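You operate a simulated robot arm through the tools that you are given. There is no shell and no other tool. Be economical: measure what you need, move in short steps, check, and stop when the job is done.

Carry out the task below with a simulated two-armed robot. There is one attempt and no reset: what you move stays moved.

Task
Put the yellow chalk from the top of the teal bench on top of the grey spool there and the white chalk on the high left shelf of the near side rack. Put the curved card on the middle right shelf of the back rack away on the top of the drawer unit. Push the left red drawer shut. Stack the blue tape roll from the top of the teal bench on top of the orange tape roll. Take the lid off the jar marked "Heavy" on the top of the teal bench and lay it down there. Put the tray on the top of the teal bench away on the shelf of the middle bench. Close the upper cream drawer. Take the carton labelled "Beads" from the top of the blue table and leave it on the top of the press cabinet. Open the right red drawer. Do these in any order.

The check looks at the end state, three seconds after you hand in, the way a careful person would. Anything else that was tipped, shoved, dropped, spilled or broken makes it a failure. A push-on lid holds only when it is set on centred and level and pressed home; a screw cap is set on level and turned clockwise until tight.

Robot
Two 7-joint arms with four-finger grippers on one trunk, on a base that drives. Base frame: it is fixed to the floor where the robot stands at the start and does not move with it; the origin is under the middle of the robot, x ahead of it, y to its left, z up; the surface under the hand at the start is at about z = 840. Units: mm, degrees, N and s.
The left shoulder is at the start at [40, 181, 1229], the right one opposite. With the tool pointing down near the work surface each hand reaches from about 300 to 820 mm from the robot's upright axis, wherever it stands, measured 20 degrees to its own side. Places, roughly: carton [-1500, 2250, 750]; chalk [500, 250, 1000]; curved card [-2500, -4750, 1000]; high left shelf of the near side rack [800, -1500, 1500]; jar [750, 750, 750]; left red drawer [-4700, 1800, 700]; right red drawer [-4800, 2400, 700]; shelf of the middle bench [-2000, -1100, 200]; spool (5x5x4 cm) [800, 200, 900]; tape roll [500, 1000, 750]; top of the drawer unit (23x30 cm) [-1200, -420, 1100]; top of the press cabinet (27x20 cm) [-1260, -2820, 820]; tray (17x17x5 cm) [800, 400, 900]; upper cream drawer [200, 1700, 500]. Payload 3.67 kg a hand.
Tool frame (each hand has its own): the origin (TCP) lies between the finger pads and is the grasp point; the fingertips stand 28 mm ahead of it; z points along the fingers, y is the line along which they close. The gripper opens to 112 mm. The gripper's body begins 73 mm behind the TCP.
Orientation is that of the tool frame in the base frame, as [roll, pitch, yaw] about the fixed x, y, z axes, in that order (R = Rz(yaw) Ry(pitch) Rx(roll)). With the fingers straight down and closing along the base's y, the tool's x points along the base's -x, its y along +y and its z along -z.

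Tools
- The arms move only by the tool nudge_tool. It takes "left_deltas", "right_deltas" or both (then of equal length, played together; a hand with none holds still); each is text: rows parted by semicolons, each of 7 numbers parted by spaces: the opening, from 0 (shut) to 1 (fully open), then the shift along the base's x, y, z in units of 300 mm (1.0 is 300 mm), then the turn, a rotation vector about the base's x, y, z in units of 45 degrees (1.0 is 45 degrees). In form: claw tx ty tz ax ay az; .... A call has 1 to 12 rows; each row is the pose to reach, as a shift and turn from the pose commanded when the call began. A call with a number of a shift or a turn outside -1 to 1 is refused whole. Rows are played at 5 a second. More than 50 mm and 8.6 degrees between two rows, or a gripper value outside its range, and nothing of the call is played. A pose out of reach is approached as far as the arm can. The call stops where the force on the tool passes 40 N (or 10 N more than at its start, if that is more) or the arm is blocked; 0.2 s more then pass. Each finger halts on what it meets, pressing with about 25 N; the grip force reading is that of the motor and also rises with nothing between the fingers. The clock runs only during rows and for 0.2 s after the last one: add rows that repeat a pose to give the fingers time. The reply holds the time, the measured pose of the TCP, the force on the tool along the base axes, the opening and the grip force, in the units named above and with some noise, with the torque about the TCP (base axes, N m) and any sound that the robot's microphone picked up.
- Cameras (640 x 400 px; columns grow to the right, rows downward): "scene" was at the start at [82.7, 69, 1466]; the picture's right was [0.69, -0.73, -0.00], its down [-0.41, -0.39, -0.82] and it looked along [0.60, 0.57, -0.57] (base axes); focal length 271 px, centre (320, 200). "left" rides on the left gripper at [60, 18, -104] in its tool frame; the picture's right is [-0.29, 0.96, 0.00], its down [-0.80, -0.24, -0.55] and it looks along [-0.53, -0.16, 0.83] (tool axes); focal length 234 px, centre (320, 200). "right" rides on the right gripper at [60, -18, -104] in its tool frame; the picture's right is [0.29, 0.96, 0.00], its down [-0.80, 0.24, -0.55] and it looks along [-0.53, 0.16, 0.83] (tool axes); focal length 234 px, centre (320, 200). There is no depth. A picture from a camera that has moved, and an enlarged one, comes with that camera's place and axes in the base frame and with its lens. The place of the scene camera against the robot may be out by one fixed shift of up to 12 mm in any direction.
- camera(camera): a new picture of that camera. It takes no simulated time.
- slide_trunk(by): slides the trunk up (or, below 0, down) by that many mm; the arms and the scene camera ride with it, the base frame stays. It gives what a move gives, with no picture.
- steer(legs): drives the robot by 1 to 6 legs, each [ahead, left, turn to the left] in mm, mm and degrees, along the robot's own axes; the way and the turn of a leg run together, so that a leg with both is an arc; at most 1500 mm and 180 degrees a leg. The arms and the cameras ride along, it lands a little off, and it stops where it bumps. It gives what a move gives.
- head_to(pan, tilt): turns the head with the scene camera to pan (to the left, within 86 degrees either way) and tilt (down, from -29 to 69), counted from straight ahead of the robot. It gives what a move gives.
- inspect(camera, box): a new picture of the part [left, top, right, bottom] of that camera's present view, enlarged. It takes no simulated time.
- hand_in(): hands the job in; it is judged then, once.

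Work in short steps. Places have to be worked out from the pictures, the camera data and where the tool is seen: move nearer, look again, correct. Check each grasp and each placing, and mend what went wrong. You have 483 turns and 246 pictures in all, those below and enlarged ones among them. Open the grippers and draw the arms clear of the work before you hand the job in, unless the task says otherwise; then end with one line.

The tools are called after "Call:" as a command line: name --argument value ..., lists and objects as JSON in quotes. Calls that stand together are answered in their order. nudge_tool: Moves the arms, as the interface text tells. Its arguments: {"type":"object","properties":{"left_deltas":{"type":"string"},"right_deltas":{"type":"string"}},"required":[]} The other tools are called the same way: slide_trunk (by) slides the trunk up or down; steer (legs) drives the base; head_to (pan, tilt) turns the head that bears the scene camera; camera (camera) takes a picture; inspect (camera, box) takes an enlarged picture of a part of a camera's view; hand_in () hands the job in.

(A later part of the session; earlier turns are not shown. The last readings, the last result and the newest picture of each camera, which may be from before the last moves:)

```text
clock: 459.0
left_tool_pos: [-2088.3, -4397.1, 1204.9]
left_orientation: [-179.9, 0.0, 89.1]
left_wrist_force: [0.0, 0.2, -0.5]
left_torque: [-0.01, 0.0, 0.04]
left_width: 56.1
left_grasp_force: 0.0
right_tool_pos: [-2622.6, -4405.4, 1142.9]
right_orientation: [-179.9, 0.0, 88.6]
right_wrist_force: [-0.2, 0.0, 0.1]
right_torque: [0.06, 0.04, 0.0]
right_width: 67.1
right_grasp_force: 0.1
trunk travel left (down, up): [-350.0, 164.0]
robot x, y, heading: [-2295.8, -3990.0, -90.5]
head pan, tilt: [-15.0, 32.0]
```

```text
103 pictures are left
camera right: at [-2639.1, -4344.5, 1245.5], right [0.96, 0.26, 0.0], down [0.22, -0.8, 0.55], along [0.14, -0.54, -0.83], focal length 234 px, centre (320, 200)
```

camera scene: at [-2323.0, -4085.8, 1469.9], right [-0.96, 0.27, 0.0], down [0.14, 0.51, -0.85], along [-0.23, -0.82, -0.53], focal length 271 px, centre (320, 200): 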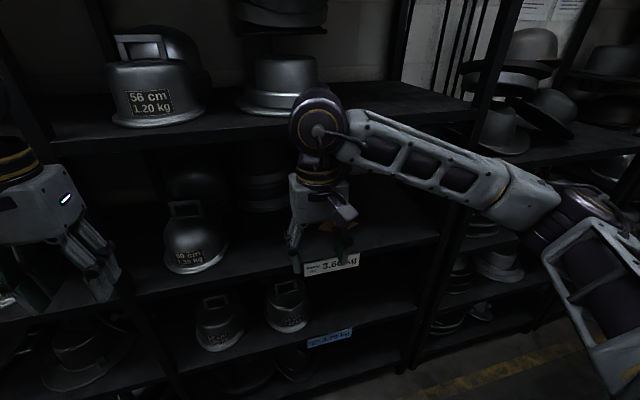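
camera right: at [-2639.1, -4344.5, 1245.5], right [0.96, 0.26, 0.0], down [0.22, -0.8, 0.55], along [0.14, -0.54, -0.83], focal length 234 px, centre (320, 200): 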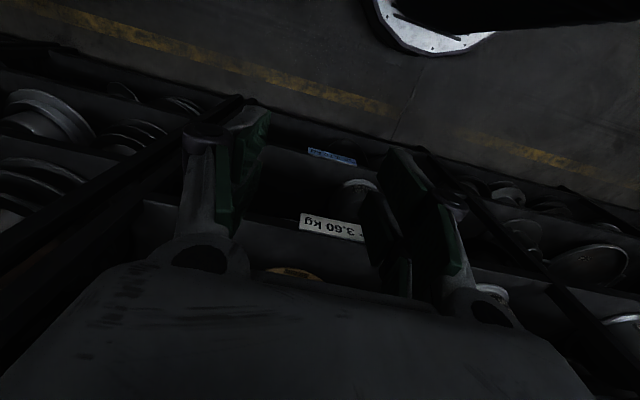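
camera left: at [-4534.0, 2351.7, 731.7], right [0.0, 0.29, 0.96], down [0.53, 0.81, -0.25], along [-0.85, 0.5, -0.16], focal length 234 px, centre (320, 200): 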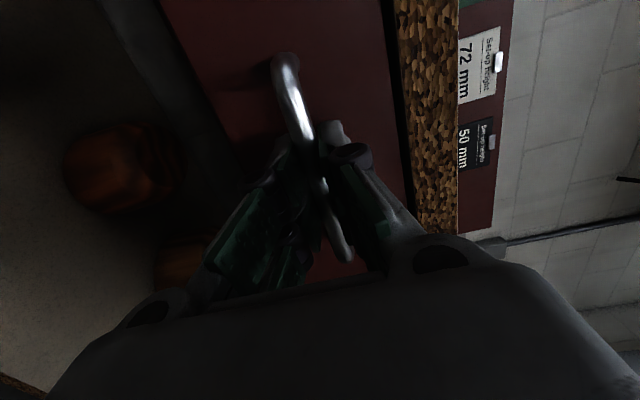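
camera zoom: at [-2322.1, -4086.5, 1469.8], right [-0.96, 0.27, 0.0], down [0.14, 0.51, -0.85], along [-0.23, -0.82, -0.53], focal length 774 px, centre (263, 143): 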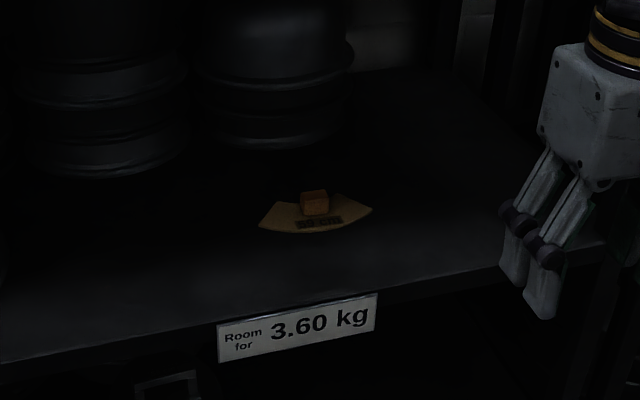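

Card block ≈[−2605,−4853], shelf z≈857, front y≈−4679. I'll tilt the right tool ~55° forward, lower the trunk, then drive in. First tilt.

Call:
nudge_tool --left_deltas "0.5 0.03 0.05 0 0 0 0;0.5 0.06 0.1 0 0 0 0;0.5 0.06 0.15 0 0 0 0;0.5 0.06 0.15 0 0 0 0;0.5 0.06 0.15 0 0 0 0;0.5 0.06 0.15 0 0 0 0;0.5 0.06 0.15 0 0 0 0" --right_deltas "0.6 0 0 0.02 -0.17 0 0;0.6 0 0 0.04 -0.34 0 0;0.6 0 0 0.06 -0.51 0 0;0.6 0 0 0.08 -0.68 0 0;0.6 0 0 0.1 -0.85 0 0;0.6 0 0 0.1 -1 0 0;0.6 0 0 0.1 -1 0 0"

Call:
slide_trunk --by -200

Call:
nudge_tool --right_deltas "0.6 0 0 0 -0.12 0 0;0.6 0 0 0 -0.22 0 0;0.6 0 0 0 -0.22 0 0"

Call:
camera --camera "scene"

Call:
camera --camera "right"

```text
clock: 460.6
left_tool_pos: [-2070.2, -4351.5, 1205.3]
left_orientation: [-179.9, -0.1, 88.9]
left_wrist_force: [0.4, 0.1, -1.3]
left_torque: [-0.02, -0.02, 0.03]
left_width: 56.2
left_grasp_force: 0.0
right_tool_pos: [-2635.3, -4442.7, 1190.8]
right_orientation: [178.7, 45.2, 88.0]
right_wrist_force: [0.2, 0.4, -0.5]
right_torque: [0.0, 0.02, 0.0]
right_width: 66.9
right_grasp_force: 0.1
right hand out of reach, approached as far as the arm can: row 5, 6, 7
trunk travel left (down, up): [-350.0, 164.0]
robot x, y, heading: [-2294.1, -3988.9, -90.7]
head pan, tilt: [-15.0, 32.0]
```

```text
clock: 462.8
left_tool_pos: [-2069.9, -4351.9, 1005.6]
left_orientation: [180.0, -0.1, 89.0]
left_wrist_force: [0.5, 0.5, 0.5]
left_torque: [0.0, 0.04, 0.01]
left_width: 55.9
left_grasp_force: 0.1
right_tool_pos: [-2634.5, -4442.3, 990.3]
right_orientation: [178.6, 45.0, 88.0]
right_wrist_force: [-0.5, -0.1, 0.4]
right_torque: [-0.02, 0.02, 0.0]
right_width: 67.1
right_grasp_force: 0.1
trunk travel left (down, up): [-150.0, 364.0]
robot x, y, heading: [-2300.0, -3990.4, -90.7]
head pan, tilt: [-15.0, 32.0]
```

```text
clock: 463.6
left_tool_pos: [-2071.9, -4352.3, 1006.1]
left_orientation: [-180.0, -0.1, 89.1]
left_wrist_force: [-0.2, -0.5, -0.7]
left_torque: [0.0, -0.05, 0.01]
left_width: 55.9
left_grasp_force: 0.0
right_tool_pos: [-2645.4, -4471.4, 1002.3]
right_orientation: [177.9, 55.0, 87.5]
right_wrist_force: [-0.5, -0.7, 0.0]
right_torque: [-0.01, 0.0, 0.01]
right_width: 66.9
right_grasp_force: 0.0
right hand out of reach, approached as far as the arm can: row 1, 2, 3
trunk travel left (down, up): [-150.0, 364.0]
robot x, y, heading: [-2295.5, -3987.0, -90.7]
head pan, tilt: [-15.0, 32.0]
```

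```text
102 pictures are left
camera scene: at [-2323.1, -4085.6, 1270.8], right [-0.96, 0.27, 0.0], down [0.14, 0.51, -0.85], along [-0.23, -0.82, -0.53], focal length 271 px, centre (320, 200)
```

scene: 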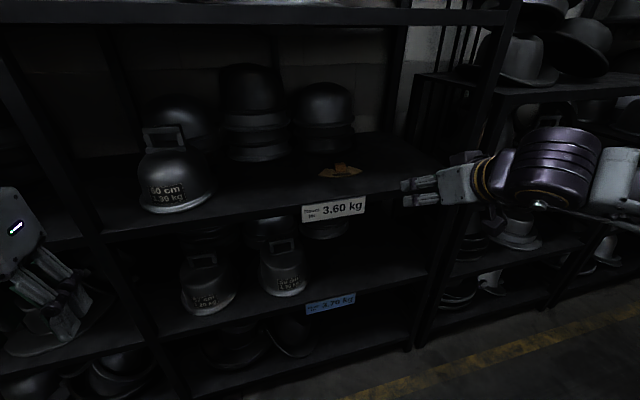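

```text
101 pictures are left
camera right: at [-2661.9, -4352.5, 1012.4], right [0.96, 0.15, -0.22], down [0.22, -0.01, 0.98], along [0.15, -0.99, -0.04], focal length 234 px, centre (320, 200)
```

right: 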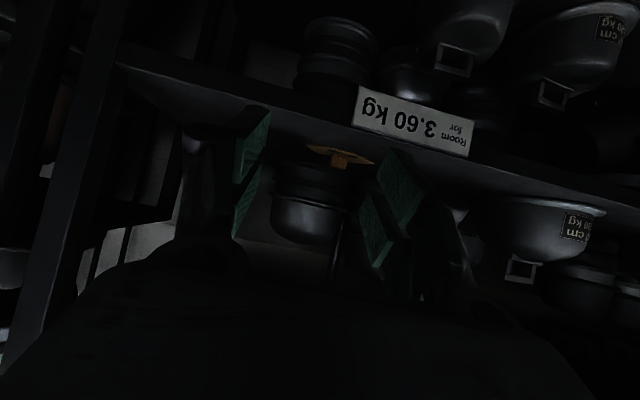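

Estimates: block ≈[−2585,−4780,~905]. Drive 150 mm ahead and re-measure from the hand camera.

Call:
steer --legs '[[150, 0, 0]]'

Call:
inspect --camera "right" --box '[200, 60, 480, 260]'

Call:
inspect --camera "scene" --box '[240, 130, 480, 270]'

```text
clock: 464.9
left_tool_pos: [-2072.3, -4503.5, 1005.1]
left_orientation: [-180.0, -0.3, 89.0]
left_wrist_force: [-1.1, -0.2, 0.1]
left_torque: [0.02, 0.01, 0.02]
left_width: 56.2
left_grasp_force: 0.0
right_tool_pos: [-2645.6, -4623.7, 1000.6]
right_orientation: [178.0, 54.8, 87.5]
right_wrist_force: [0.1, -0.4, 0.1]
right_torque: [0.01, -0.01, -0.01]
right_width: 67.2
right_grasp_force: 0.0
trunk travel left (down, up): [-150.0, 364.0]
robot x, y, heading: [-2297.4, -4135.0, -90.5]
head pan, tilt: [-15.0, 32.0]
```

```text
2.00 times, centred on (340, 160) of right
camera zoom: at [-2663.2, -4504.3, 1012.0], right [0.96, 0.15, -0.22], down [0.22, -0.01, 0.98], along [0.15, -0.99, -0.04], focal length 468 px, centre (280, 280)
```

zoom: 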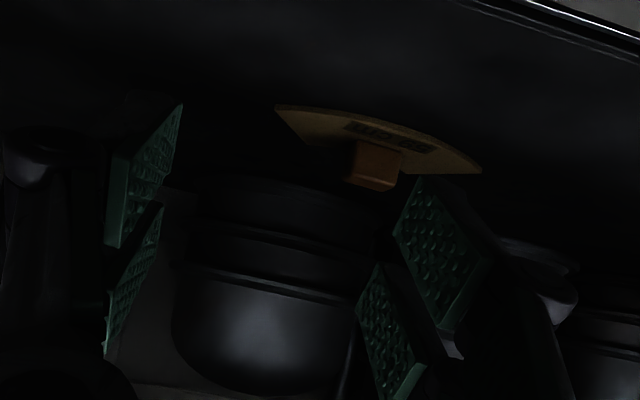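

```text
2.67 times, centred on (360, 200) of scene
camera zoom: at [-2324.6, -4237.7, 1270.7], right [-0.96, 0.27, 0.0], down [0.14, 0.51, -0.85], along [-0.23, -0.82, -0.53], focal length 722 px, centre (213, 200)
```

zoom: 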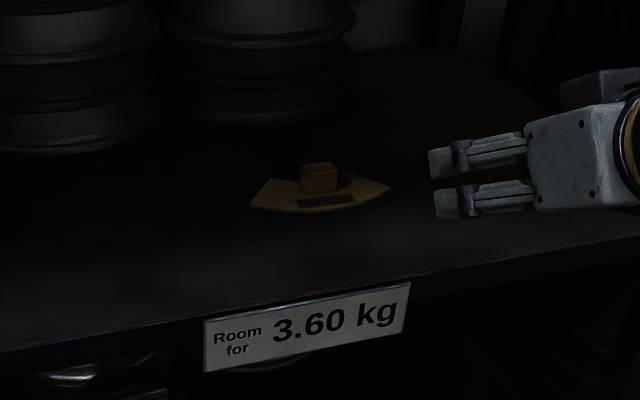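

Refined: block ≈[−2572,−4814,905]. Move lateral and forward staying above, then re-check.

Call:
nudge_tool --right_deltas "0.6 0.12 -0.05 -0.03 0 0 0;0.6 0.24 -0.1 -0.06 0 0 0;0.6 0.245 -0.2 -0.1 0 0 0;0.6 0.245 -0.3 -0.12 0 0 0;0.6 0.245 -0.4 -0.14 0 0 0;0.6 0.245 -0.4 -0.14 0 0 0"

Call:
inspect --camera "right" --box '[200, 60, 440, 260]'

Call:
inspect --camera "scene" --box '[240, 130, 480, 270]'

```text
clock: 466.4
left_tool_pos: [-2071.9, -4501.5, 1006.3]
left_orientation: [180.0, -0.1, 89.1]
left_wrist_force: [-0.3, 1.0, 0.6]
left_torque: [0.0, 0.0, -0.01]
left_width: 56.1
left_grasp_force: 0.0
right_tool_pos: [-2572.9, -4743.0, 960.4]
right_orientation: [178.0, 55.0, 87.5]
right_wrist_force: [0.0, -0.1, 0.1]
right_torque: [-0.01, -0.04, -0.01]
right_width: 67.0
right_grasp_force: 0.0
trunk travel left (down, up): [-150.0, 364.0]
robot x, y, heading: [-2298.7, -4136.1, -90.3]
head pan, tilt: [-15.0, 32.0]
```

```text
2.00 times, centred on (320, 160) of right
camera zoom: at [-2590.9, -4623.0, 969.9], right [0.96, 0.15, -0.22], down [0.22, -0.01, 0.98], along [0.15, -0.99, -0.04], focal length 468 px, centre (320, 280)
```

zoom: 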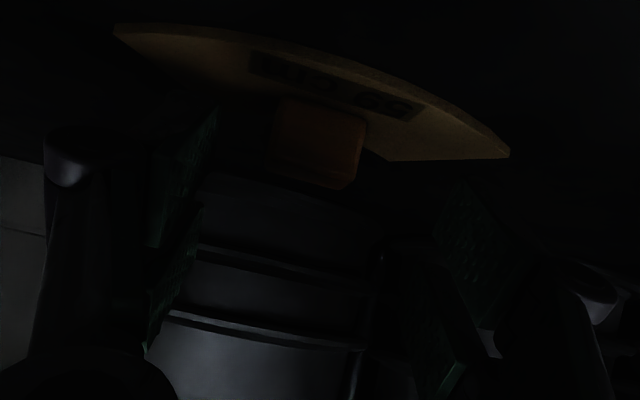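

```text
2.67 times, centred on (360, 200) of scene
camera zoom: at [-2324.7, -4235.4, 1270.9], right [-0.96, 0.27, 0.0], down [0.14, 0.51, -0.85], along [-0.23, -0.82, -0.53], focal length 722 px, centre (213, 200)
```

zoom: 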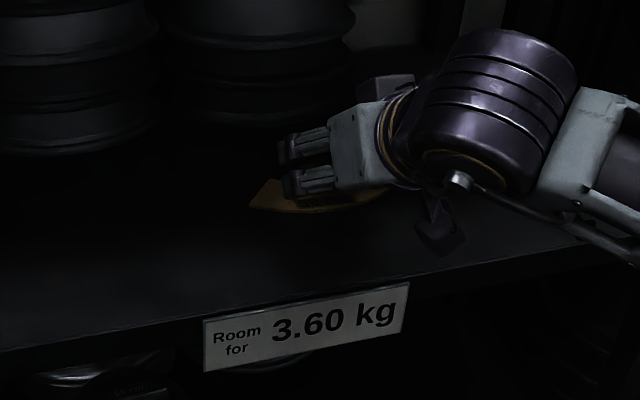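

Block centre ≈[−2576,−4798,912], aligned with the tool axis. Move in and down to TCP ≈[−2573,−4788,926].

Call:
nudge_tool --right_deltas "0.6 0 -0.08 -0.03 0 0 0;0.6 0 -0.15 -0.06 0 0 0;0.6 0 -0.15 -0.09 0 0 0;0.6 0 -0.15 -0.11 0 0 0;0.6 0 -0.15 -0.11 0 0 0"

Call:
inspect --camera "right" --box '[200, 60, 440, 260]'

```text
clock: 467.6
left_tool_pos: [-2072.2, -4500.9, 1005.8]
left_orientation: [180.0, -0.1, 89.1]
left_wrist_force: [-0.8, -0.1, 0.1]
left_torque: [0.04, -0.05, 0.02]
left_width: 56.2
left_grasp_force: 0.0
right_tool_pos: [-2573.3, -4788.9, 937.8]
right_orientation: [177.8, 56.2, 87.6]
right_wrist_force: [-0.3, 0.8, 10.7]
right_torque: [-0.02, 0.4, -0.11]
right_width: 68.8
right_grasp_force: 0.8
trunk travel left (down, up): [-150.0, 364.0]
robot x, y, heading: [-2298.2, -4140.2, -90.4]
head pan, tilt: [-15.0, 32.0]
stopped in row 5 (right hand): the force on the tool passed its limit at 41 N (the readings are from after the stop); the commanded pose is now the measured one
```

```text
2.00 times, centred on (320, 160) of right
camera zoom: at [-2590.8, -4669.6, 945.1], right [0.96, 0.15, -0.22], down [0.22, 0.01, 0.98], along [0.15, -0.99, -0.02], focal length 468 px, centre (320, 280)
```

zoom: 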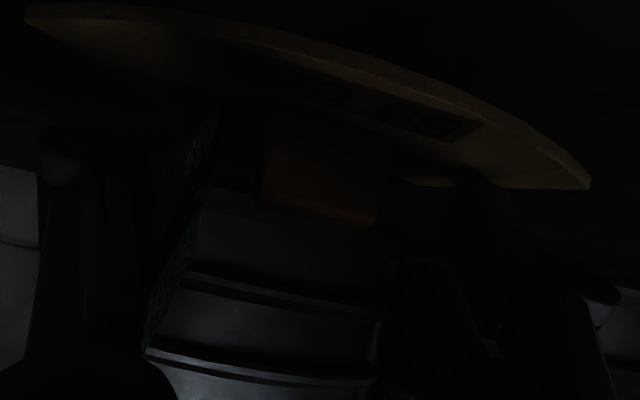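

Fingertips touched the card. Raise 4 mm and close.

Call:
nudge_tool --right_deltas "0.6 0 0 0.012 0 0 0;0.4 0 -0.01 0.012 0 0 0;0.2 0 -0.01 0.012 0 0 0;0.1 0 -0.01 0.012 0 0 0;0.1 0 -0.01 0.012 0 0 0"

Call:
inspect --camera "right" --box '[200, 60, 440, 260]'

```text
clock: 468.8
left_tool_pos: [-2071.7, -4501.5, 1006.8]
left_orientation: [-179.9, -0.1, 89.0]
left_wrist_force: [0.0, 1.2, 0.4]
left_torque: [0.01, 0.0, 0.01]
left_width: 55.8
left_grasp_force: 0.0
right_tool_pos: [-2572.2, -4790.8, 940.0]
right_orientation: [177.9, 56.1, 87.7]
right_wrist_force: [4.3, 0.4, 11.2]
right_torque: [-0.21, 0.09, 0.06]
right_width: 30.8
right_grasp_force: 25.1
trunk travel left (down, up): [-150.0, 364.0]
robot x, y, heading: [-2298.2, -4137.8, -90.4]
head pan, tilt: [-15.0, 32.0]
```

```text
2.00 times, centred on (320, 160) of right
camera zoom: at [-2589.4, -4671.8, 948.0], right [0.96, 0.15, -0.22], down [0.22, 0.01, 0.98], along [0.15, -0.99, -0.02], focal length 468 px, centre (320, 280)
```

zoom: 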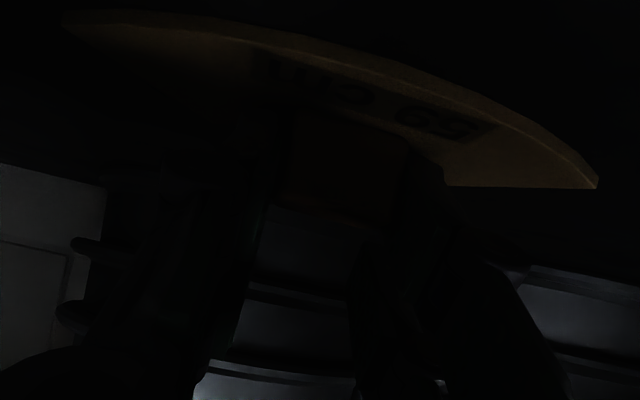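

Gripped (30.8 mm). Lift a little.

Call:
nudge_tool --right_deltas "0.1 0 0 0.04 0 0 0;0.1 0 0.02 0.1 0 0 0;0.1 0 0.05 0.14 0 0 0;0.1 0 0.05 0.14 0 0 0"

Call:
inspect --camera "scene" --box '[240, 130, 480, 270]'

```text
clock: 469.8
left_tool_pos: [-2072.4, -4503.3, 1006.0]
left_orientation: [179.9, -0.1, 89.1]
left_wrist_force: [0.4, 0.0, -0.1]
left_torque: [0.01, 0.0, -0.02]
left_width: 56.3
left_grasp_force: 0.1
right_tool_pos: [-2572.7, -4777.5, 981.4]
right_orientation: [177.9, 55.7, 87.6]
right_wrist_force: [0.1, -0.1, -0.3]
right_torque: [0.02, 0.0, -0.01]
right_width: 31.1
right_grasp_force: 25.5
trunk travel left (down, up): [-150.0, 364.0]
robot x, y, heading: [-2296.6, -4141.5, -90.5]
head pan, tilt: [-15.0, 32.0]
```

```text
2.67 times, centred on (360, 200) of scene
camera zoom: at [-2324.5, -4236.4, 1270.8], right [-0.96, 0.27, 0.0], down [0.14, 0.51, -0.85], along [-0.23, -0.82, -0.53], focal length 722 px, centre (213, 200)
```

zoom: 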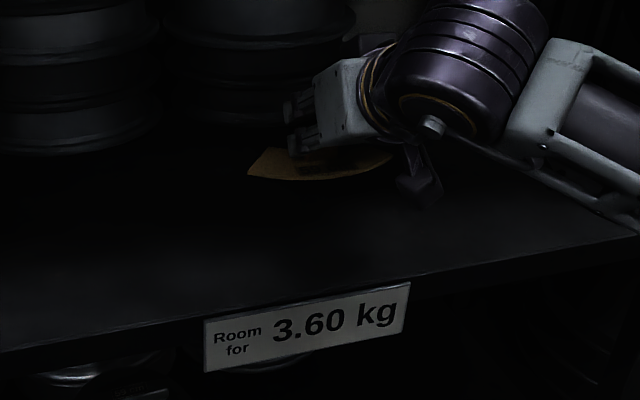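

Card lifted cleanly. Back out of the rack, raise the trunk and retract the arm slightly.

Call:
steer --legs '[[-190, 0, 0]]'

Call:
slide_trunk --by 200

Call:
nudge_tool --right_deltas "0.1 0.05 0.1 0.02 0 0 0;0.1 0.1 0.2 0.04 0 0 0;0.1 0.15 0.3 0.06 0 0 0;0.1 0.2 0.38 0.08 0 0 0;0.1 0.2 0.38 0.08 0 0 0"

Call:
camera --camera "scene"

```text
clock: 471.4
left_tool_pos: [-2071.0, -4312.0, 1006.8]
left_orientation: [-180.0, -0.1, 89.0]
left_wrist_force: [1.0, 0.5, 0.6]
left_torque: [-0.03, -0.01, -0.02]
left_width: 55.9
left_grasp_force: 0.1
right_tool_pos: [-2574.3, -4585.8, 981.7]
right_orientation: [177.9, 55.9, 87.5]
right_wrist_force: [0.5, -0.2, 0.2]
right_torque: [-0.01, 0.04, 0.01]
right_width: 31.3
right_grasp_force: 24.6
trunk travel left (down, up): [-150.0, 364.0]
robot x, y, heading: [-2298.5, -3946.5, -90.6]
head pan, tilt: [-15.0, 32.0]
```

```text
clock: 473.5
left_tool_pos: [-2070.1, -4311.2, 1205.5]
left_orientation: [180.0, -0.1, 89.0]
left_wrist_force: [-0.7, -0.8, 0.2]
left_torque: [0.0, 0.0, -0.02]
left_width: 55.7
left_grasp_force: 0.0
right_tool_pos: [-2571.7, -4587.0, 1178.7]
right_orientation: [177.9, 55.8, 87.4]
right_wrist_force: [0.1, 0.8, 0.0]
right_torque: [0.02, 0.0, 0.03]
right_width: 31.0
right_grasp_force: 25.0
trunk travel left (down, up): [-350.0, 164.0]
robot x, y, heading: [-2300.9, -3949.7, -90.5]
head pan, tilt: [-15.0, 32.0]
```

```text
clock: 474.7
left_tool_pos: [-2069.9, -4312.1, 1204.4]
left_orientation: [180.0, -0.1, 88.9]
left_wrist_force: [-0.9, 0.6, 1.2]
left_torque: [0.01, 0.03, 0.01]
left_width: 55.9
left_grasp_force: 0.1
right_tool_pos: [-2511.7, -4472.7, 1201.7]
right_orientation: [177.9, 55.8, 87.5]
right_wrist_force: [-0.3, -0.6, -0.1]
right_torque: [0.0, -0.01, 0.01]
right_width: 31.2
right_grasp_force: 25.3
trunk travel left (down, up): [-350.0, 164.0]
robot x, y, heading: [-2300.5, -3947.9, -90.4]
head pan, tilt: [-15.0, 32.0]
```

```text
93 pictures are left
camera scene: at [-2323.2, -4047.0, 1469.8], right [-0.96, 0.27, 0.0], down [0.14, 0.51, -0.85], along [-0.23, -0.82, -0.53], focal length 271 px, centre (320, 200)
```

scene: 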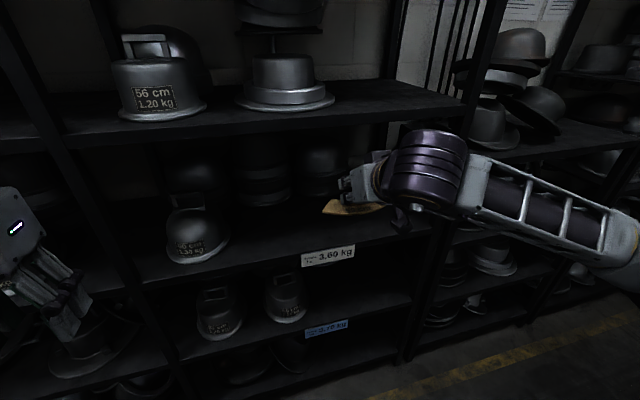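

Turn to heading 180, then extend both arms to tuck the elbows for reversing.

Call:
steer --legs '[[0, 0, -89.5]]'

Call:
nudge_tool --left_deltas "0.5 -0.13 0 0 0 0 0;0.5 -0.26 0 0 0 0 0;0.5 -0.39 0 0 0 0 0;0.5 -0.52 0 0 0 0 0;0.5 -0.65 0 0 0 0 0;0.5 -0.78 0 0 0 0 0;0.5 -0.9 0 0 0 0 0" --right_deltas "0.1 -0.08 -0.05 0 0 0 0;0.1 -0.16 -0.1 0 0 0 0;0.1 -0.24 -0.15 0 0 0 0;0.1 -0.32 -0.2 0 0 0 0;0.1 -0.4 -0.25 0 0 0 0;0.1 -0.48 -0.28 0 0 0 0;0.1 -0.5 -0.3 0 0 0 0"

Call:
steer --legs '[[0, 45, 0], [-1230, 0, 0]]'

```text
clock: 479.3
left_tool_pos: [-2658.8, -4176.5, 1204.1]
left_orientation: [180.0, 0.0, -0.6]
left_wrist_force: [1.1, -0.5, 0.3]
left_torque: [-0.01, 0.02, 0.02]
left_width: 55.8
left_grasp_force: 0.1
right_tool_pos: [-2824.2, -3736.7, 1204.1]
right_orientation: [177.8, 55.8, -2.2]
right_wrist_force: [1.0, 0.1, -0.5]
right_torque: [0.02, -0.02, -0.01]
right_width: 31.2
right_grasp_force: 25.2
trunk travel left (down, up): [-350.0, 164.0]
robot x, y, heading: [-2298.4, -3950.7, 179.8]
head pan, tilt: [-15.0, 32.0]
```

```text
clock: 480.9
left_tool_pos: [-2932.1, -4177.7, 1202.8]
left_orientation: [180.0, -0.2, -0.5]
left_wrist_force: [-1.6, -0.8, -1.0]
left_torque: [0.03, -0.04, 0.0]
left_width: 56.1
left_grasp_force: 0.1
right_tool_pos: [-2976.4, -3829.0, 1200.1]
right_orientation: [178.0, 55.7, -2.0]
right_wrist_force: [-0.2, -0.8, -0.3]
right_torque: [0.01, -0.01, 0.02]
right_width: 31.1
right_grasp_force: 25.2
trunk travel left (down, up): [-350.0, 164.0]
robot x, y, heading: [-2298.4, -3945.7, 179.7]
head pan, tilt: [-15.0, 32.0]
```

```text
clock: 487.9
left_tool_pos: [-1691.4, -4224.5, 1205.0]
left_orientation: [-180.0, -0.1, -0.1]
left_wrist_force: [0.7, -0.3, 0.8]
left_torque: [0.0, 0.0, 0.01]
left_width: 55.9
left_grasp_force: 0.1
right_tool_pos: [-1740.1, -3877.0, 1201.9]
right_orientation: [178.0, 55.8, -1.7]
right_wrist_force: [-0.6, 0.2, -0.2]
right_torque: [0.0, 0.01, -0.01]
right_width: 31.0
right_grasp_force: 24.8
trunk travel left (down, up): [-350.0, 164.0]
robot x, y, heading: [-1060.6, -3994.3, -179.9]
head pan, tilt: [-15.0, 32.0]
```

Call:
steer --legs '[[-1270, 0, 0]]'

Call:
nudge_tool --left_deltas "0.5 0.13 0 0 0 0 0;0.5 0.26 0 0 0 0 0;0.5 0.39 0 0 0 0 0;0.5 0.52 -0.05 0 0 0 0;0.5 0.65 -0.1 0 0 0 0;0.5 0.78 -0.15 0 0 0 0;0.5 0.88 -0.2 0 0 0 0" --right_deltas "0.1 0.09 0.02 0 0 0 0;0.1 0.18 0.04 0 0 0 0;0.1 0.27 0.06 0 0 0 0;0.1 0.36 0.1 0 0 0 0;0.1 0.45 0.14 0 0 0 0;0.1 0.54 0.18 0 0 0 0;0.1 0.6 0.22 0 0 0 0"

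Call:
head_to --pan -30 --tilt 22

Call:
camera --camera "scene"

```text
clock: 492.4
left_tool_pos: [-791.1, -4248.4, 1195.4]
left_orientation: [179.9, -0.9, 3.8]
left_wrist_force: [0.3, -0.1, 0.1]
left_torque: [-0.03, 0.12, -0.02]
left_width: 55.9
left_grasp_force: 0.0
right_tool_pos: [-860.2, -3908.9, 1195.7]
right_orientation: [177.8, 55.2, 2.6]
right_wrist_force: [0.5, -0.5, 0.2]
right_torque: [0.02, 0.06, -0.05]
right_width: 30.8
right_grasp_force: 25.3
trunk travel left (down, up): [-350.0, 164.0]
robot x, y, heading: [-166.6, -3972.7, -175.8]
head pan, tilt: [-15.0, 32.0]
stopped in leg 1: the robot was blocked; the commanded pose is now the measured one
```

```text
clock: 494.2
left_tool_pos: [-527.0, -4366.6, 1198.9]
left_orientation: [-179.7, -0.5, 10.9]
left_wrist_force: [1.1, 0.0, -0.6]
left_torque: [0.0, 0.01, 0.0]
left_width: 55.9
left_grasp_force: 0.0
right_tool_pos: [-737.4, -3923.7, 1203.7]
right_orientation: [178.7, 55.6, 10.7]
right_wrist_force: [0.2, -0.6, -0.4]
right_torque: [0.0, -0.04, 0.0]
right_width: 31.0
right_grasp_force: 24.8
trunk travel left (down, up): [-350.0, 164.0]
robot x, y, heading: [-217.1, -3984.7, -168.8]
head pan, tilt: [-15.0, 32.0]
stopped in row 7 (left hand): the arm was blocked; the commanded pose is now the measured one
```

```text
clock: 495.0
left_tool_pos: [-528.3, -4365.3, 1196.6]
left_orientation: [-179.5, -0.7, 10.9]
left_wrist_force: [-0.3, 0.9, 0.5]
left_torque: [-0.01, -0.04, 0.0]
left_width: 56.0
left_grasp_force: 0.0
right_tool_pos: [-741.0, -3922.4, 1200.8]
right_orientation: [178.8, 55.5, 10.5]
right_wrist_force: [-0.2, 0.1, -0.5]
right_torque: [0.01, 0.02, 0.01]
right_width: 30.8
right_grasp_force: 24.5
trunk travel left (down, up): [-350.0, 164.0]
robot x, y, heading: [-220.4, -3976.9, -168.9]
head pan, tilt: [-30.0, 22.0]
```

```text
92 pictures are left
camera scene: at [-336.6, -3961.9, 1485.3], right [0.32, 0.95, 0.01], down [0.36, -0.11, -0.93], along [-0.88, 0.3, -0.38], focal length 271 px, centre (320, 200)
```

scene: 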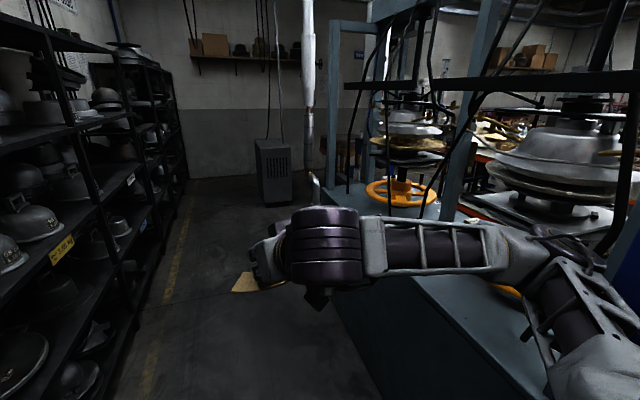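

The right elbow touched the blue pole. Move forward off it first, and check the left elbow against the rack.

Call:
steer --legs '[[120, 0, 0]]'

Call:
head_to --pan 70 --tilt 25

Call:
camera --camera "scene"

```text
clock: 496.2
left_tool_pos: [-639.6, -4375.7, 1203.4]
left_orientation: [180.0, -0.2, 10.7]
left_wrist_force: [0.0, 0.1, -0.4]
left_torque: [0.04, -0.02, -0.07]
left_width: 56.0
left_grasp_force: 0.0
right_tool_pos: [-851.5, -3930.8, 1203.9]
right_orientation: [177.8, 56.0, 9.4]
right_wrist_force: [-0.4, -0.8, -0.1]
right_torque: [0.0, 0.01, -0.01]
right_width: 31.0
right_grasp_force: 24.8
trunk travel left (down, up): [-350.0, 164.0]
robot x, y, heading: [-332.1, -4003.4, -168.9]
head pan, tilt: [-30.0, 22.0]
```

```text
clock: 498.0
left_tool_pos: [-640.8, -4375.4, 1203.1]
left_orientation: [179.8, -0.3, 10.7]
left_wrist_force: [-0.4, -0.4, 0.8]
left_torque: [0.02, -0.04, 0.0]
left_width: 55.9
left_grasp_force: 0.0
right_tool_pos: [-852.2, -3930.1, 1203.8]
right_orientation: [177.9, 56.0, 9.3]
right_wrist_force: [-0.6, 0.5, -0.4]
right_torque: [-0.03, 0.01, -0.03]
right_width: 31.1
right_grasp_force: 24.6
trunk travel left (down, up): [-350.0, 164.0]
robot x, y, heading: [-333.4, -4002.3, -169.0]
head pan, tilt: [70.0, 25.0]
```

```text
91 pictures are left
camera scene: at [-372.4, -4089.7, 1481.0], right [-0.99, 0.16, 0.0], down [0.07, 0.42, -0.91], along [-0.14, -0.9, -0.42], focal length 271 px, centre (320, 200)
```

scene: 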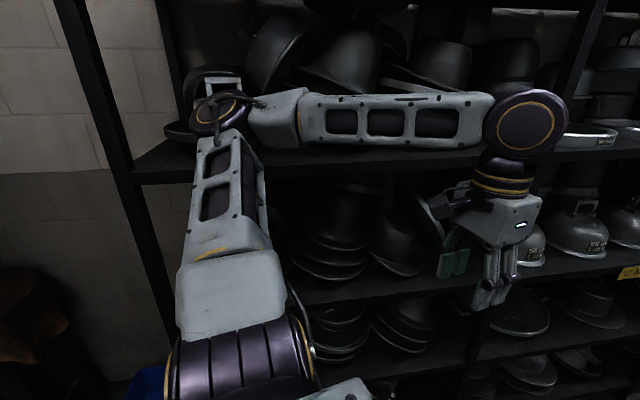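

Straighten heading, re-extend the left arm, shift the lane south to y≈−4105, then reverse again.

Call:
steer --legs '[[0, 0, -11]]'

Call:
nudge_tool --left_deltas "0.5 -0.13 0.05 0 0 0 0;0.5 -0.26 0.1 0 0 0 0;0.5 -0.39 0.15 0 0 0 0;0.5 -0.52 0.2 0 0 0 0;0.5 -0.65 0.25 0 0 0 0;0.5 -0.78 0.3 0 0 0 0;0.5 -0.9 0.33 0 0 0 0"

Call:
steer --legs '[[0, 105, 0]]'

Call:
head_to --pan -60 --tilt 22

Call:
camera --camera "scene"

```text
clock: 499.2
left_tool_pos: [-715.9, -4312.6, 1198.4]
left_orientation: [179.9, -0.9, -0.3]
left_wrist_force: [0.3, 0.3, 0.1]
left_torque: [0.01, 0.0, 0.0]
left_width: 56.1
left_grasp_force: 0.2
right_tool_pos: [-838.6, -3836.1, 1199.9]
right_orientation: [178.0, 55.6, -1.3]
right_wrist_force: [0.6, 0.5, -0.6]
right_torque: [0.02, 0.02, -0.02]
right_width: 30.6
right_grasp_force: 25.0
trunk travel left (down, up): [-350.0, 164.0]
robot x, y, heading: [-335.5, -4003.8, -179.6]
head pan, tilt: [70.0, 25.0]
```

```text
clock: 500.8
left_tool_pos: [-985.3, -4215.3, 1196.2]
left_orientation: [-180.0, -0.8, -0.1]
left_wrist_force: [-1.9, 0.4, 0.5]
left_torque: [0.0, -0.03, 0.04]
left_width: 55.9
left_grasp_force: 0.1
right_tool_pos: [-837.6, -3838.0, 1199.4]
right_orientation: [178.1, 55.4, -1.2]
right_wrist_force: [-0.7, 0.6, -1.1]
right_torque: [-0.02, 0.0, 0.02]
right_width: 31.0
right_grasp_force: 25.5
trunk travel left (down, up): [-350.0, 164.0]
robot x, y, heading: [-336.8, -3997.9, -179.8]
head pan, tilt: [70.0, 25.0]
```

```text
clock: 502.0
left_tool_pos: [-976.3, -4316.8, 1203.4]
left_orientation: [179.8, -0.3, -0.3]
left_wrist_force: [-0.2, 0.6, -0.7]
left_torque: [0.03, -0.03, 0.01]
left_width: 56.3
left_grasp_force: 0.0
right_tool_pos: [-828.3, -3939.0, 1203.6]
right_orientation: [177.8, 56.0, -1.5]
right_wrist_force: [0.1, 0.0, -0.3]
right_torque: [0.02, 0.0, 0.01]
right_width: 30.9
right_grasp_force: 24.6
trunk travel left (down, up): [-350.0, 164.0]
robot x, y, heading: [-334.9, -4111.9, -179.8]
head pan, tilt: [70.0, 25.0]
```

```text
clock: 504.1
left_tool_pos: [-974.8, -4316.4, 1204.9]
left_orientation: [179.7, -0.3, -0.2]
left_wrist_force: [0.5, -0.1, 0.2]
left_torque: [0.01, -0.01, 0.01]
left_width: 56.1
left_grasp_force: 0.0
right_tool_pos: [-828.6, -3939.3, 1204.0]
right_orientation: [177.8, 55.9, -1.6]
right_wrist_force: [-0.5, 1.4, 0.4]
right_torque: [-0.01, 0.0, -0.01]
right_width: 31.3
right_grasp_force: 24.9
trunk travel left (down, up): [-350.0, 164.0]
robot x, y, heading: [-337.5, -4107.3, -180.1]
head pan, tilt: [-60.0, 22.0]
```

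```text
90 pictures are left
camera scene: at [-405.2, -4019.5, 1485.8], right [0.86, 0.5, 0.0], down [0.19, -0.32, -0.93], along [-0.47, 0.8, -0.37], focal length 271 px, centre (320, 200)
```

scene: 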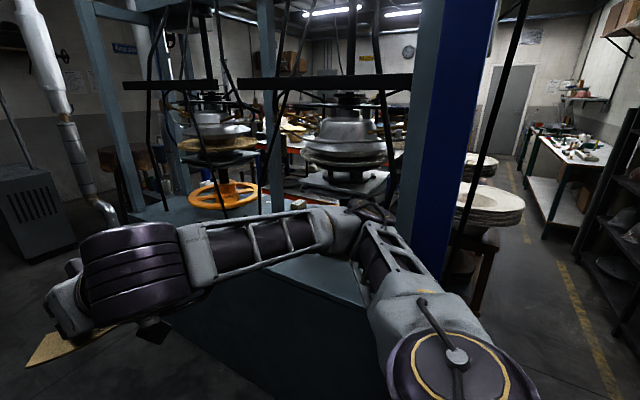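

At this lane the elbow clears the pole. Reverse the rest to x≈200.

Call:
steer --legs '[[-540, 0, 0]]'

Call:
nudge_tool --right_deltas "0.1 0.1 -0.04 0 0 0 0;0.1 0.2 -0.08 0 0 0 0;0.1 0.26 -0.1 0 0 0 0;0.1 0.26 -0.1 0 0 0 0" --left_deltas "0.5 0.1 0 0 0 0 0;0.5 0.2 0 0 0 0 0;0.5 0.35 0 0 0 0 0;0.5 0.5 0 0 0 0 0"

Call:
camera --camera "scene"

```text
clock: 507.3
left_tool_pos: [-437.2, -4315.8, 1202.9]
left_orientation: [179.9, -0.4, -0.2]
left_wrist_force: [-0.2, 0.2, 0.3]
left_torque: [-0.02, 0.02, -0.01]
left_width: 56.0
left_grasp_force: 0.0
right_tool_pos: [-290.2, -3937.9, 1203.6]
right_orientation: [177.8, 56.0, -1.5]
right_wrist_force: [0.5, 0.1, -1.0]
right_torque: [0.0, 0.02, 0.03]
right_width: 31.1
right_grasp_force: 24.8
trunk travel left (down, up): [-350.0, 164.0]
robot x, y, heading: [201.9, -4105.3, -179.7]
head pan, tilt: [-60.0, 22.0]
```

```text
clock: 508.3
left_tool_pos: [-285.8, -4316.2, 1203.8]
left_orientation: [179.9, -0.2, 0.0]
left_wrist_force: [0.6, 1.0, -0.1]
left_torque: [-0.01, 0.02, 0.0]
left_width: 56.1
left_grasp_force: 0.0
right_tool_pos: [-252.4, -3994.4, 1227.1]
right_orientation: [177.9, 56.0, -1.4]
right_wrist_force: [-0.1, 0.5, 0.4]
right_torque: [-0.02, -0.04, 0.03]
right_width: 31.0
right_grasp_force: 25.0
right hand out of reach, approached as far as the arm can: row 1, 2, 3, 4
trunk travel left (down, up): [-350.0, 164.0]
robot x, y, heading: [201.0, -4112.0, -179.8]
head pan, tilt: [-60.0, 22.0]
```

```text
89 pictures are left
camera scene: at [136.1, -4019.1, 1486.0], right [0.87, 0.5, 0.0], down [0.19, -0.32, -0.93], along [-0.47, 0.8, -0.37], focal length 271 px, centre (320, 200)
```

scene: 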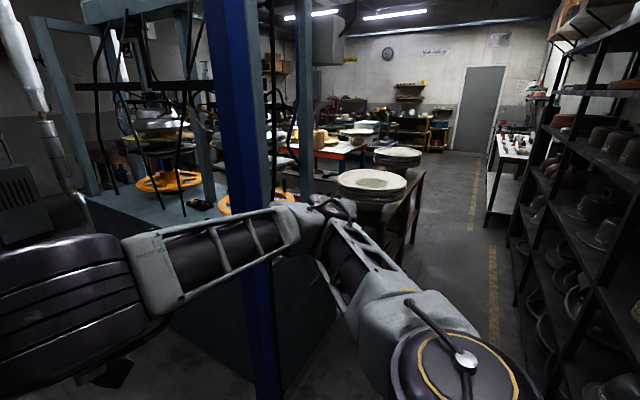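

Clear of the pole (card front x≈−310 vs −375). Drive north sideways.

Call:
steer --legs '[[-30, 0, 0], [0, -1450, 0], [0, -1450, 0]]'

Call:
steer --legs '[[100, -500, 0], [60, -1200, 0]]'

Call:
head_to --pan 10 --tilt 20

Call:
camera --camera "scene"

```text
clock: 523.1
left_tool_pos: [-245.7, -1427.9, 1202.3]
left_orientation: [179.9, -0.3, -0.4]
left_wrist_force: [0.7, -0.7, 0.3]
left_torque: [0.01, 0.03, 0.0]
left_width: 56.0
left_grasp_force: 0.0
right_tool_pos: [-211.0, -1107.5, 1226.1]
right_orientation: [177.9, 55.9, -1.7]
right_wrist_force: [-0.2, 0.2, -0.6]
right_torque: [0.06, -0.01, 0.01]
right_width: 30.9
right_grasp_force: 25.2
trunk travel left (down, up): [-350.0, 164.0]
robot x, y, heading: [246.4, -1223.0, 179.7]
head pan, tilt: [-60.0, 22.0]
```

```text
clock: 525.8
left_tool_pos: [-384.8, -1006.1, 1202.3]
left_orientation: [179.8, -0.6, -2.2]
left_wrist_force: [-0.2, 1.1, -0.4]
left_torque: [-0.13, -0.05, 0.03]
left_width: 55.8
left_grasp_force: 0.1
right_tool_pos: [-339.8, -686.2, 1225.8]
right_orientation: [177.8, 55.8, -3.8]
right_wrist_force: [-0.5, 0.4, 0.5]
right_torque: [-0.02, 0.0, 0.01]
right_width: 30.9
right_grasp_force: 24.9
trunk travel left (down, up): [-350.0, 164.0]
robot x, y, heading: [114.8, -818.7, 177.6]
head pan, tilt: [-60.0, 22.0]
stopped in leg 1: the robot was blocked; the commanded pose is now the measured one
```

```text
clock: 527.2
left_tool_pos: [-382.8, -1008.0, 1202.4]
left_orientation: [179.9, -0.4, -2.3]
left_wrist_force: [0.7, 0.5, -0.9]
left_torque: [-0.01, 0.02, 0.04]
left_width: 56.2
left_grasp_force: 0.0
right_tool_pos: [-337.9, -687.1, 1226.5]
right_orientation: [177.9, 55.8, -3.6]
right_wrist_force: [0.4, 0.7, 0.9]
right_torque: [-0.01, -0.03, -0.02]
right_width: 31.2
right_grasp_force: 25.0
trunk travel left (down, up): [-350.0, 164.0]
robot x, y, heading: [114.5, -813.2, 177.8]
head pan, tilt: [10.0, 20.0]
```

```text
88 pictures are left
camera scene: at [0.3, -821.4, 1489.0], right [-0.14, 0.99, 0.0], down [0.34, 0.05, -0.94], along [-0.93, -0.13, -0.34], focal length 271 px, centre (320, 200)
```

scene: 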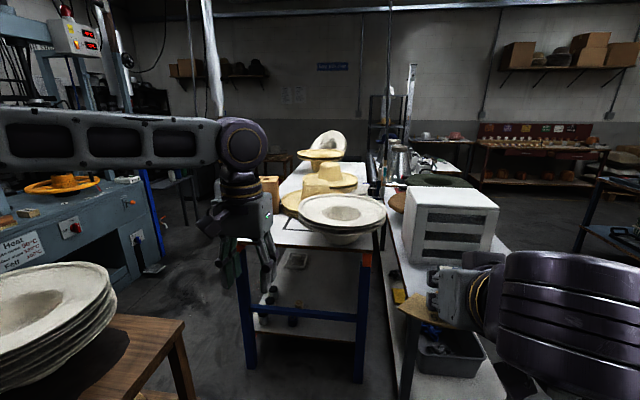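

Drawer unit top: x −1025…−1310, y −590…−250, z≈1100. Drive to (−550,−510) facing it.

Call:
steer --legs '[[250, 0, 2], [300, -300, 0]]'

Call:
head_to --pan -5 --tilt 28

Call:
camera --camera "scene"

Call:
camera --camera "right"

```text
clock: 531.2
left_tool_pos: [-928.8, -714.9, 1203.4]
left_orientation: [180.0, -0.3, -0.5]
left_wrist_force: [-0.9, 0.5, -0.4]
left_torque: [-0.01, 0.01, -0.01]
left_width: 56.0
left_grasp_force: 0.1
right_tool_pos: [-891.8, -393.7, 1226.7]
right_orientation: [177.9, 55.9, -1.9]
right_wrist_force: [0.4, -1.0, -0.8]
right_torque: [-0.02, 0.01, 0.02]
right_width: 30.9
right_grasp_force: 24.4
trunk travel left (down, up): [-350.0, 164.0]
robot x, y, heading: [-437.9, -512.1, 179.5]
head pan, tilt: [10.0, 20.0]
```

```text
clock: 532.0
left_tool_pos: [-928.0, -714.1, 1201.9]
left_orientation: [179.9, -0.4, -0.5]
left_wrist_force: [-0.3, -0.6, -0.7]
left_torque: [0.0, -0.01, 0.0]
left_width: 56.1
left_grasp_force: 0.0
right_tool_pos: [-891.8, -392.4, 1226.7]
right_orientation: [177.9, 55.8, -1.9]
right_wrist_force: [0.0, -0.6, -0.7]
right_torque: [0.01, -0.01, 0.0]
right_width: 30.9
right_grasp_force: 24.7
trunk travel left (down, up): [-350.0, 164.0]
robot x, y, heading: [-435.5, -507.4, 179.7]
head pan, tilt: [-5.0, 28.0]
```

```text
87 pictures are left
camera scene: at [-549.9, -492.3, 1476.2], right [0.09, 1.0, 0.0], down [0.47, -0.04, -0.88], along [-0.88, 0.08, -0.47], focal length 271 px, centre (320, 200)
```

scene: 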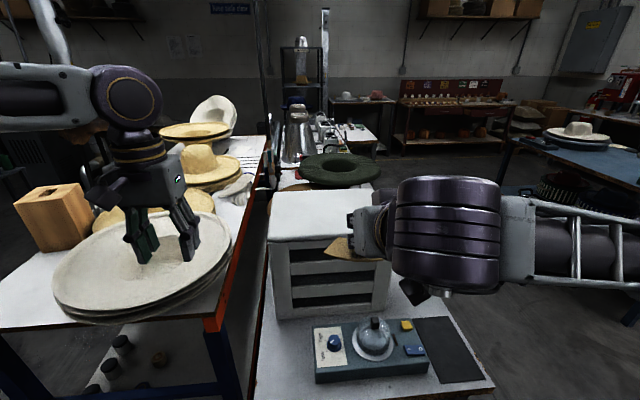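

```text
86 pictures are left
camera right: at [-773.7, -375.4, 1234.7], right [0.16, -0.96, -0.22], down [0.01, -0.22, 0.98], along [-0.99, -0.16, -0.02], focal length 234 px, centre (320, 200)
```

right: 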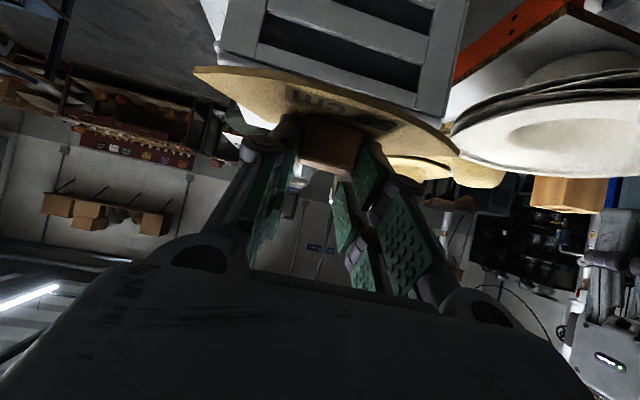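

Unit top centre ≈[−1187,−407]. Drive 70 mm ahead (bench edge x≈−850) then extend over the top.

Call:
steer --legs '[[70, 0, 0]]'

Call:
nudge_tool --right_deltas "0.1 -0.12 0 0 0 0 0;0.1 -0.26 0 0 0 0 0;0.1 -0.4 -0.02 0 0 0 0;0.1 -0.54 -0.04 0 0 0 0;0.1 -0.66 -0.05 0 0 0 0;0.1 -0.71 -0.05 -0.05 0 0 0;0.1 -0.71 -0.05 -0.12 0 0 0;0.1 -0.71 -0.05 -0.12 0 0 0"

Call:
camera --camera "scene"

Call:
camera --camera "right"

```text
clock: 533.0
left_tool_pos: [-996.7, -714.0, 1202.7]
left_orientation: [179.9, -0.4, -0.5]
left_wrist_force: [-0.4, 0.1, -0.5]
left_torque: [0.0, 0.03, -0.02]
left_width: 55.9
left_grasp_force: 0.0
right_tool_pos: [-960.4, -393.1, 1227.3]
right_orientation: [177.9, 55.9, -1.8]
right_wrist_force: [-0.2, -0.1, -0.1]
right_torque: [-0.01, 0.01, -0.01]
right_width: 30.8
right_grasp_force: 25.3
trunk travel left (down, up): [-350.0, 164.0]
robot x, y, heading: [-506.1, -507.2, 179.7]
head pan, tilt: [-5.0, 28.0]
```

```text
clock: 534.9
left_tool_pos: [-996.6, -714.3, 1201.1]
left_orientation: [179.9, -0.4, -0.6]
left_wrist_force: [-0.1, 0.1, 0.4]
left_torque: [0.01, 0.01, -0.02]
left_width: 55.9
left_grasp_force: 0.0
right_tool_pos: [-1175.6, -408.7, 1190.4]
right_orientation: [177.9, 55.9, -1.8]
right_wrist_force: [-0.4, 0.7, 0.9]
right_torque: [-0.04, 0.02, 0.02]
right_width: 30.9
right_grasp_force: 25.0
trunk travel left (down, up): [-350.0, 164.0]
robot x, y, heading: [-505.4, -509.4, 179.5]
head pan, tilt: [-5.0, 28.0]
```

```text
85 pictures are left
camera scene: at [-619.1, -492.3, 1476.2], right [0.09, 1.0, 0.0], down [0.47, -0.04, -0.88], along [-0.88, 0.08, -0.47], focal length 271 px, centre (320, 200)
```

scene: 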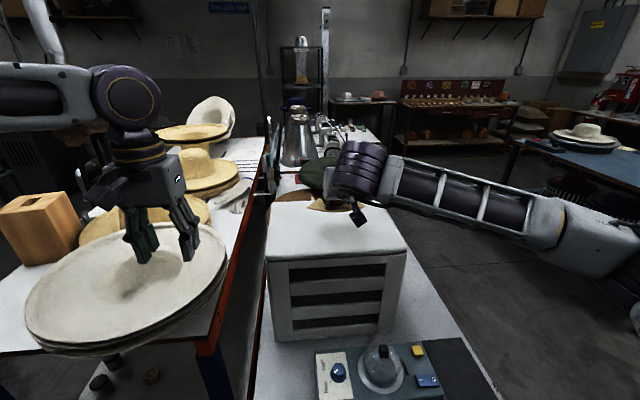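

```text
84 pictures are left
camera right: at [-1056.1, -390.7, 1198.6], right [0.16, -0.96, -0.22], down [0.01, -0.22, 0.98], along [-0.99, -0.16, -0.02], focal length 234 px, centre (320, 200)
```

right: 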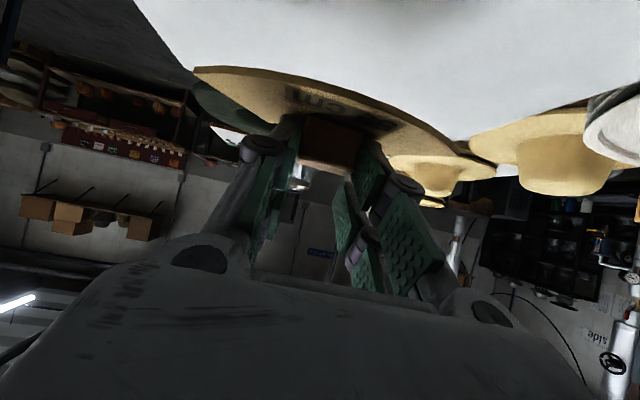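

Placement looks centred. Lower to contact.

Call:
nudge_tool --right_deltas "0.1 0 0 -0.08 0 0 0;0.1 0 0 -0.13 0 0 0;0.1 0 0 -0.15 0 0 0;0.1 0 0 -0.17 0 0 0;0.1 0 0 -0.19 0 0 0;0.1 0 0 -0.21 0 0 0"

```text
clock: 536.2
left_tool_pos: [-996.5, -714.4, 1202.8]
left_orientation: [179.9, -0.5, -0.5]
left_wrist_force: [0.1, 0.4, 0.0]
left_torque: [0.01, 0.01, -0.03]
left_width: 55.8
left_grasp_force: 0.0
right_tool_pos: [-1174.9, -409.2, 1130.5]
right_orientation: [177.8, 56.2, -1.9]
right_wrist_force: [-0.8, -0.2, 8.5]
right_torque: [0.54, 0.01, 0.05]
right_width: 31.0
right_grasp_force: 25.2
trunk travel left (down, up): [-350.0, 164.0]
robot x, y, heading: [-506.3, -511.0, 179.8]
head pan, tilt: [-5.0, 28.0]
```

Contact. Open and withdraw up and back.

Call:
nudge_tool --right_deltas "0.3 0 0 0 0 0 0;0.5 0 0 0 0 0 0;0.6 0 0 0 0 0 0;0.6 0.03 0 0.03 0 0 0;0.6 0.1 0 0.12 0 0 0;0.6 0.2 0 0.22 0 0 0;0.6 0.32 0 0.3 0 0 0;0.6 0.45 0 0.35 0 0 0;0.6 0.55 0.03 0.35 0 0 0"

Call:
inspect --camera "scene" --box '[240, 160, 460, 360]'

```text
clock: 538.2
left_tool_pos: [-997.6, -713.9, 1202.6]
left_orientation: [179.9, -0.3, -0.4]
left_wrist_force: [-0.4, 0.6, 0.0]
left_torque: [-0.01, 0.0, 0.01]
left_width: 56.3
left_grasp_force: 0.0
right_tool_pos: [-1008.6, -398.1, 1234.9]
right_orientation: [177.9, 55.9, -2.0]
right_wrist_force: [0.1, -0.6, -0.4]
right_torque: [0.0, -0.03, 0.01]
right_width: 67.3
right_grasp_force: 0.1
trunk travel left (down, up): [-350.0, 164.0]
robot x, y, heading: [-501.5, -509.3, 179.6]
head pan, tilt: [-5.0, 28.0]
```

```text
2.00 times, centred on (350, 260) of scene
camera zoom: at [-617.9, -491.2, 1476.3], right [0.09, 1.0, 0.0], down [0.47, -0.04, -0.88], along [-0.88, 0.08, -0.47], focal length 542 px, centre (260, 80)
```

zoom: 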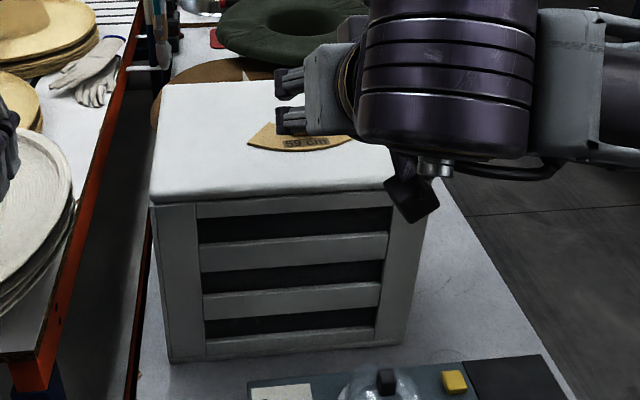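

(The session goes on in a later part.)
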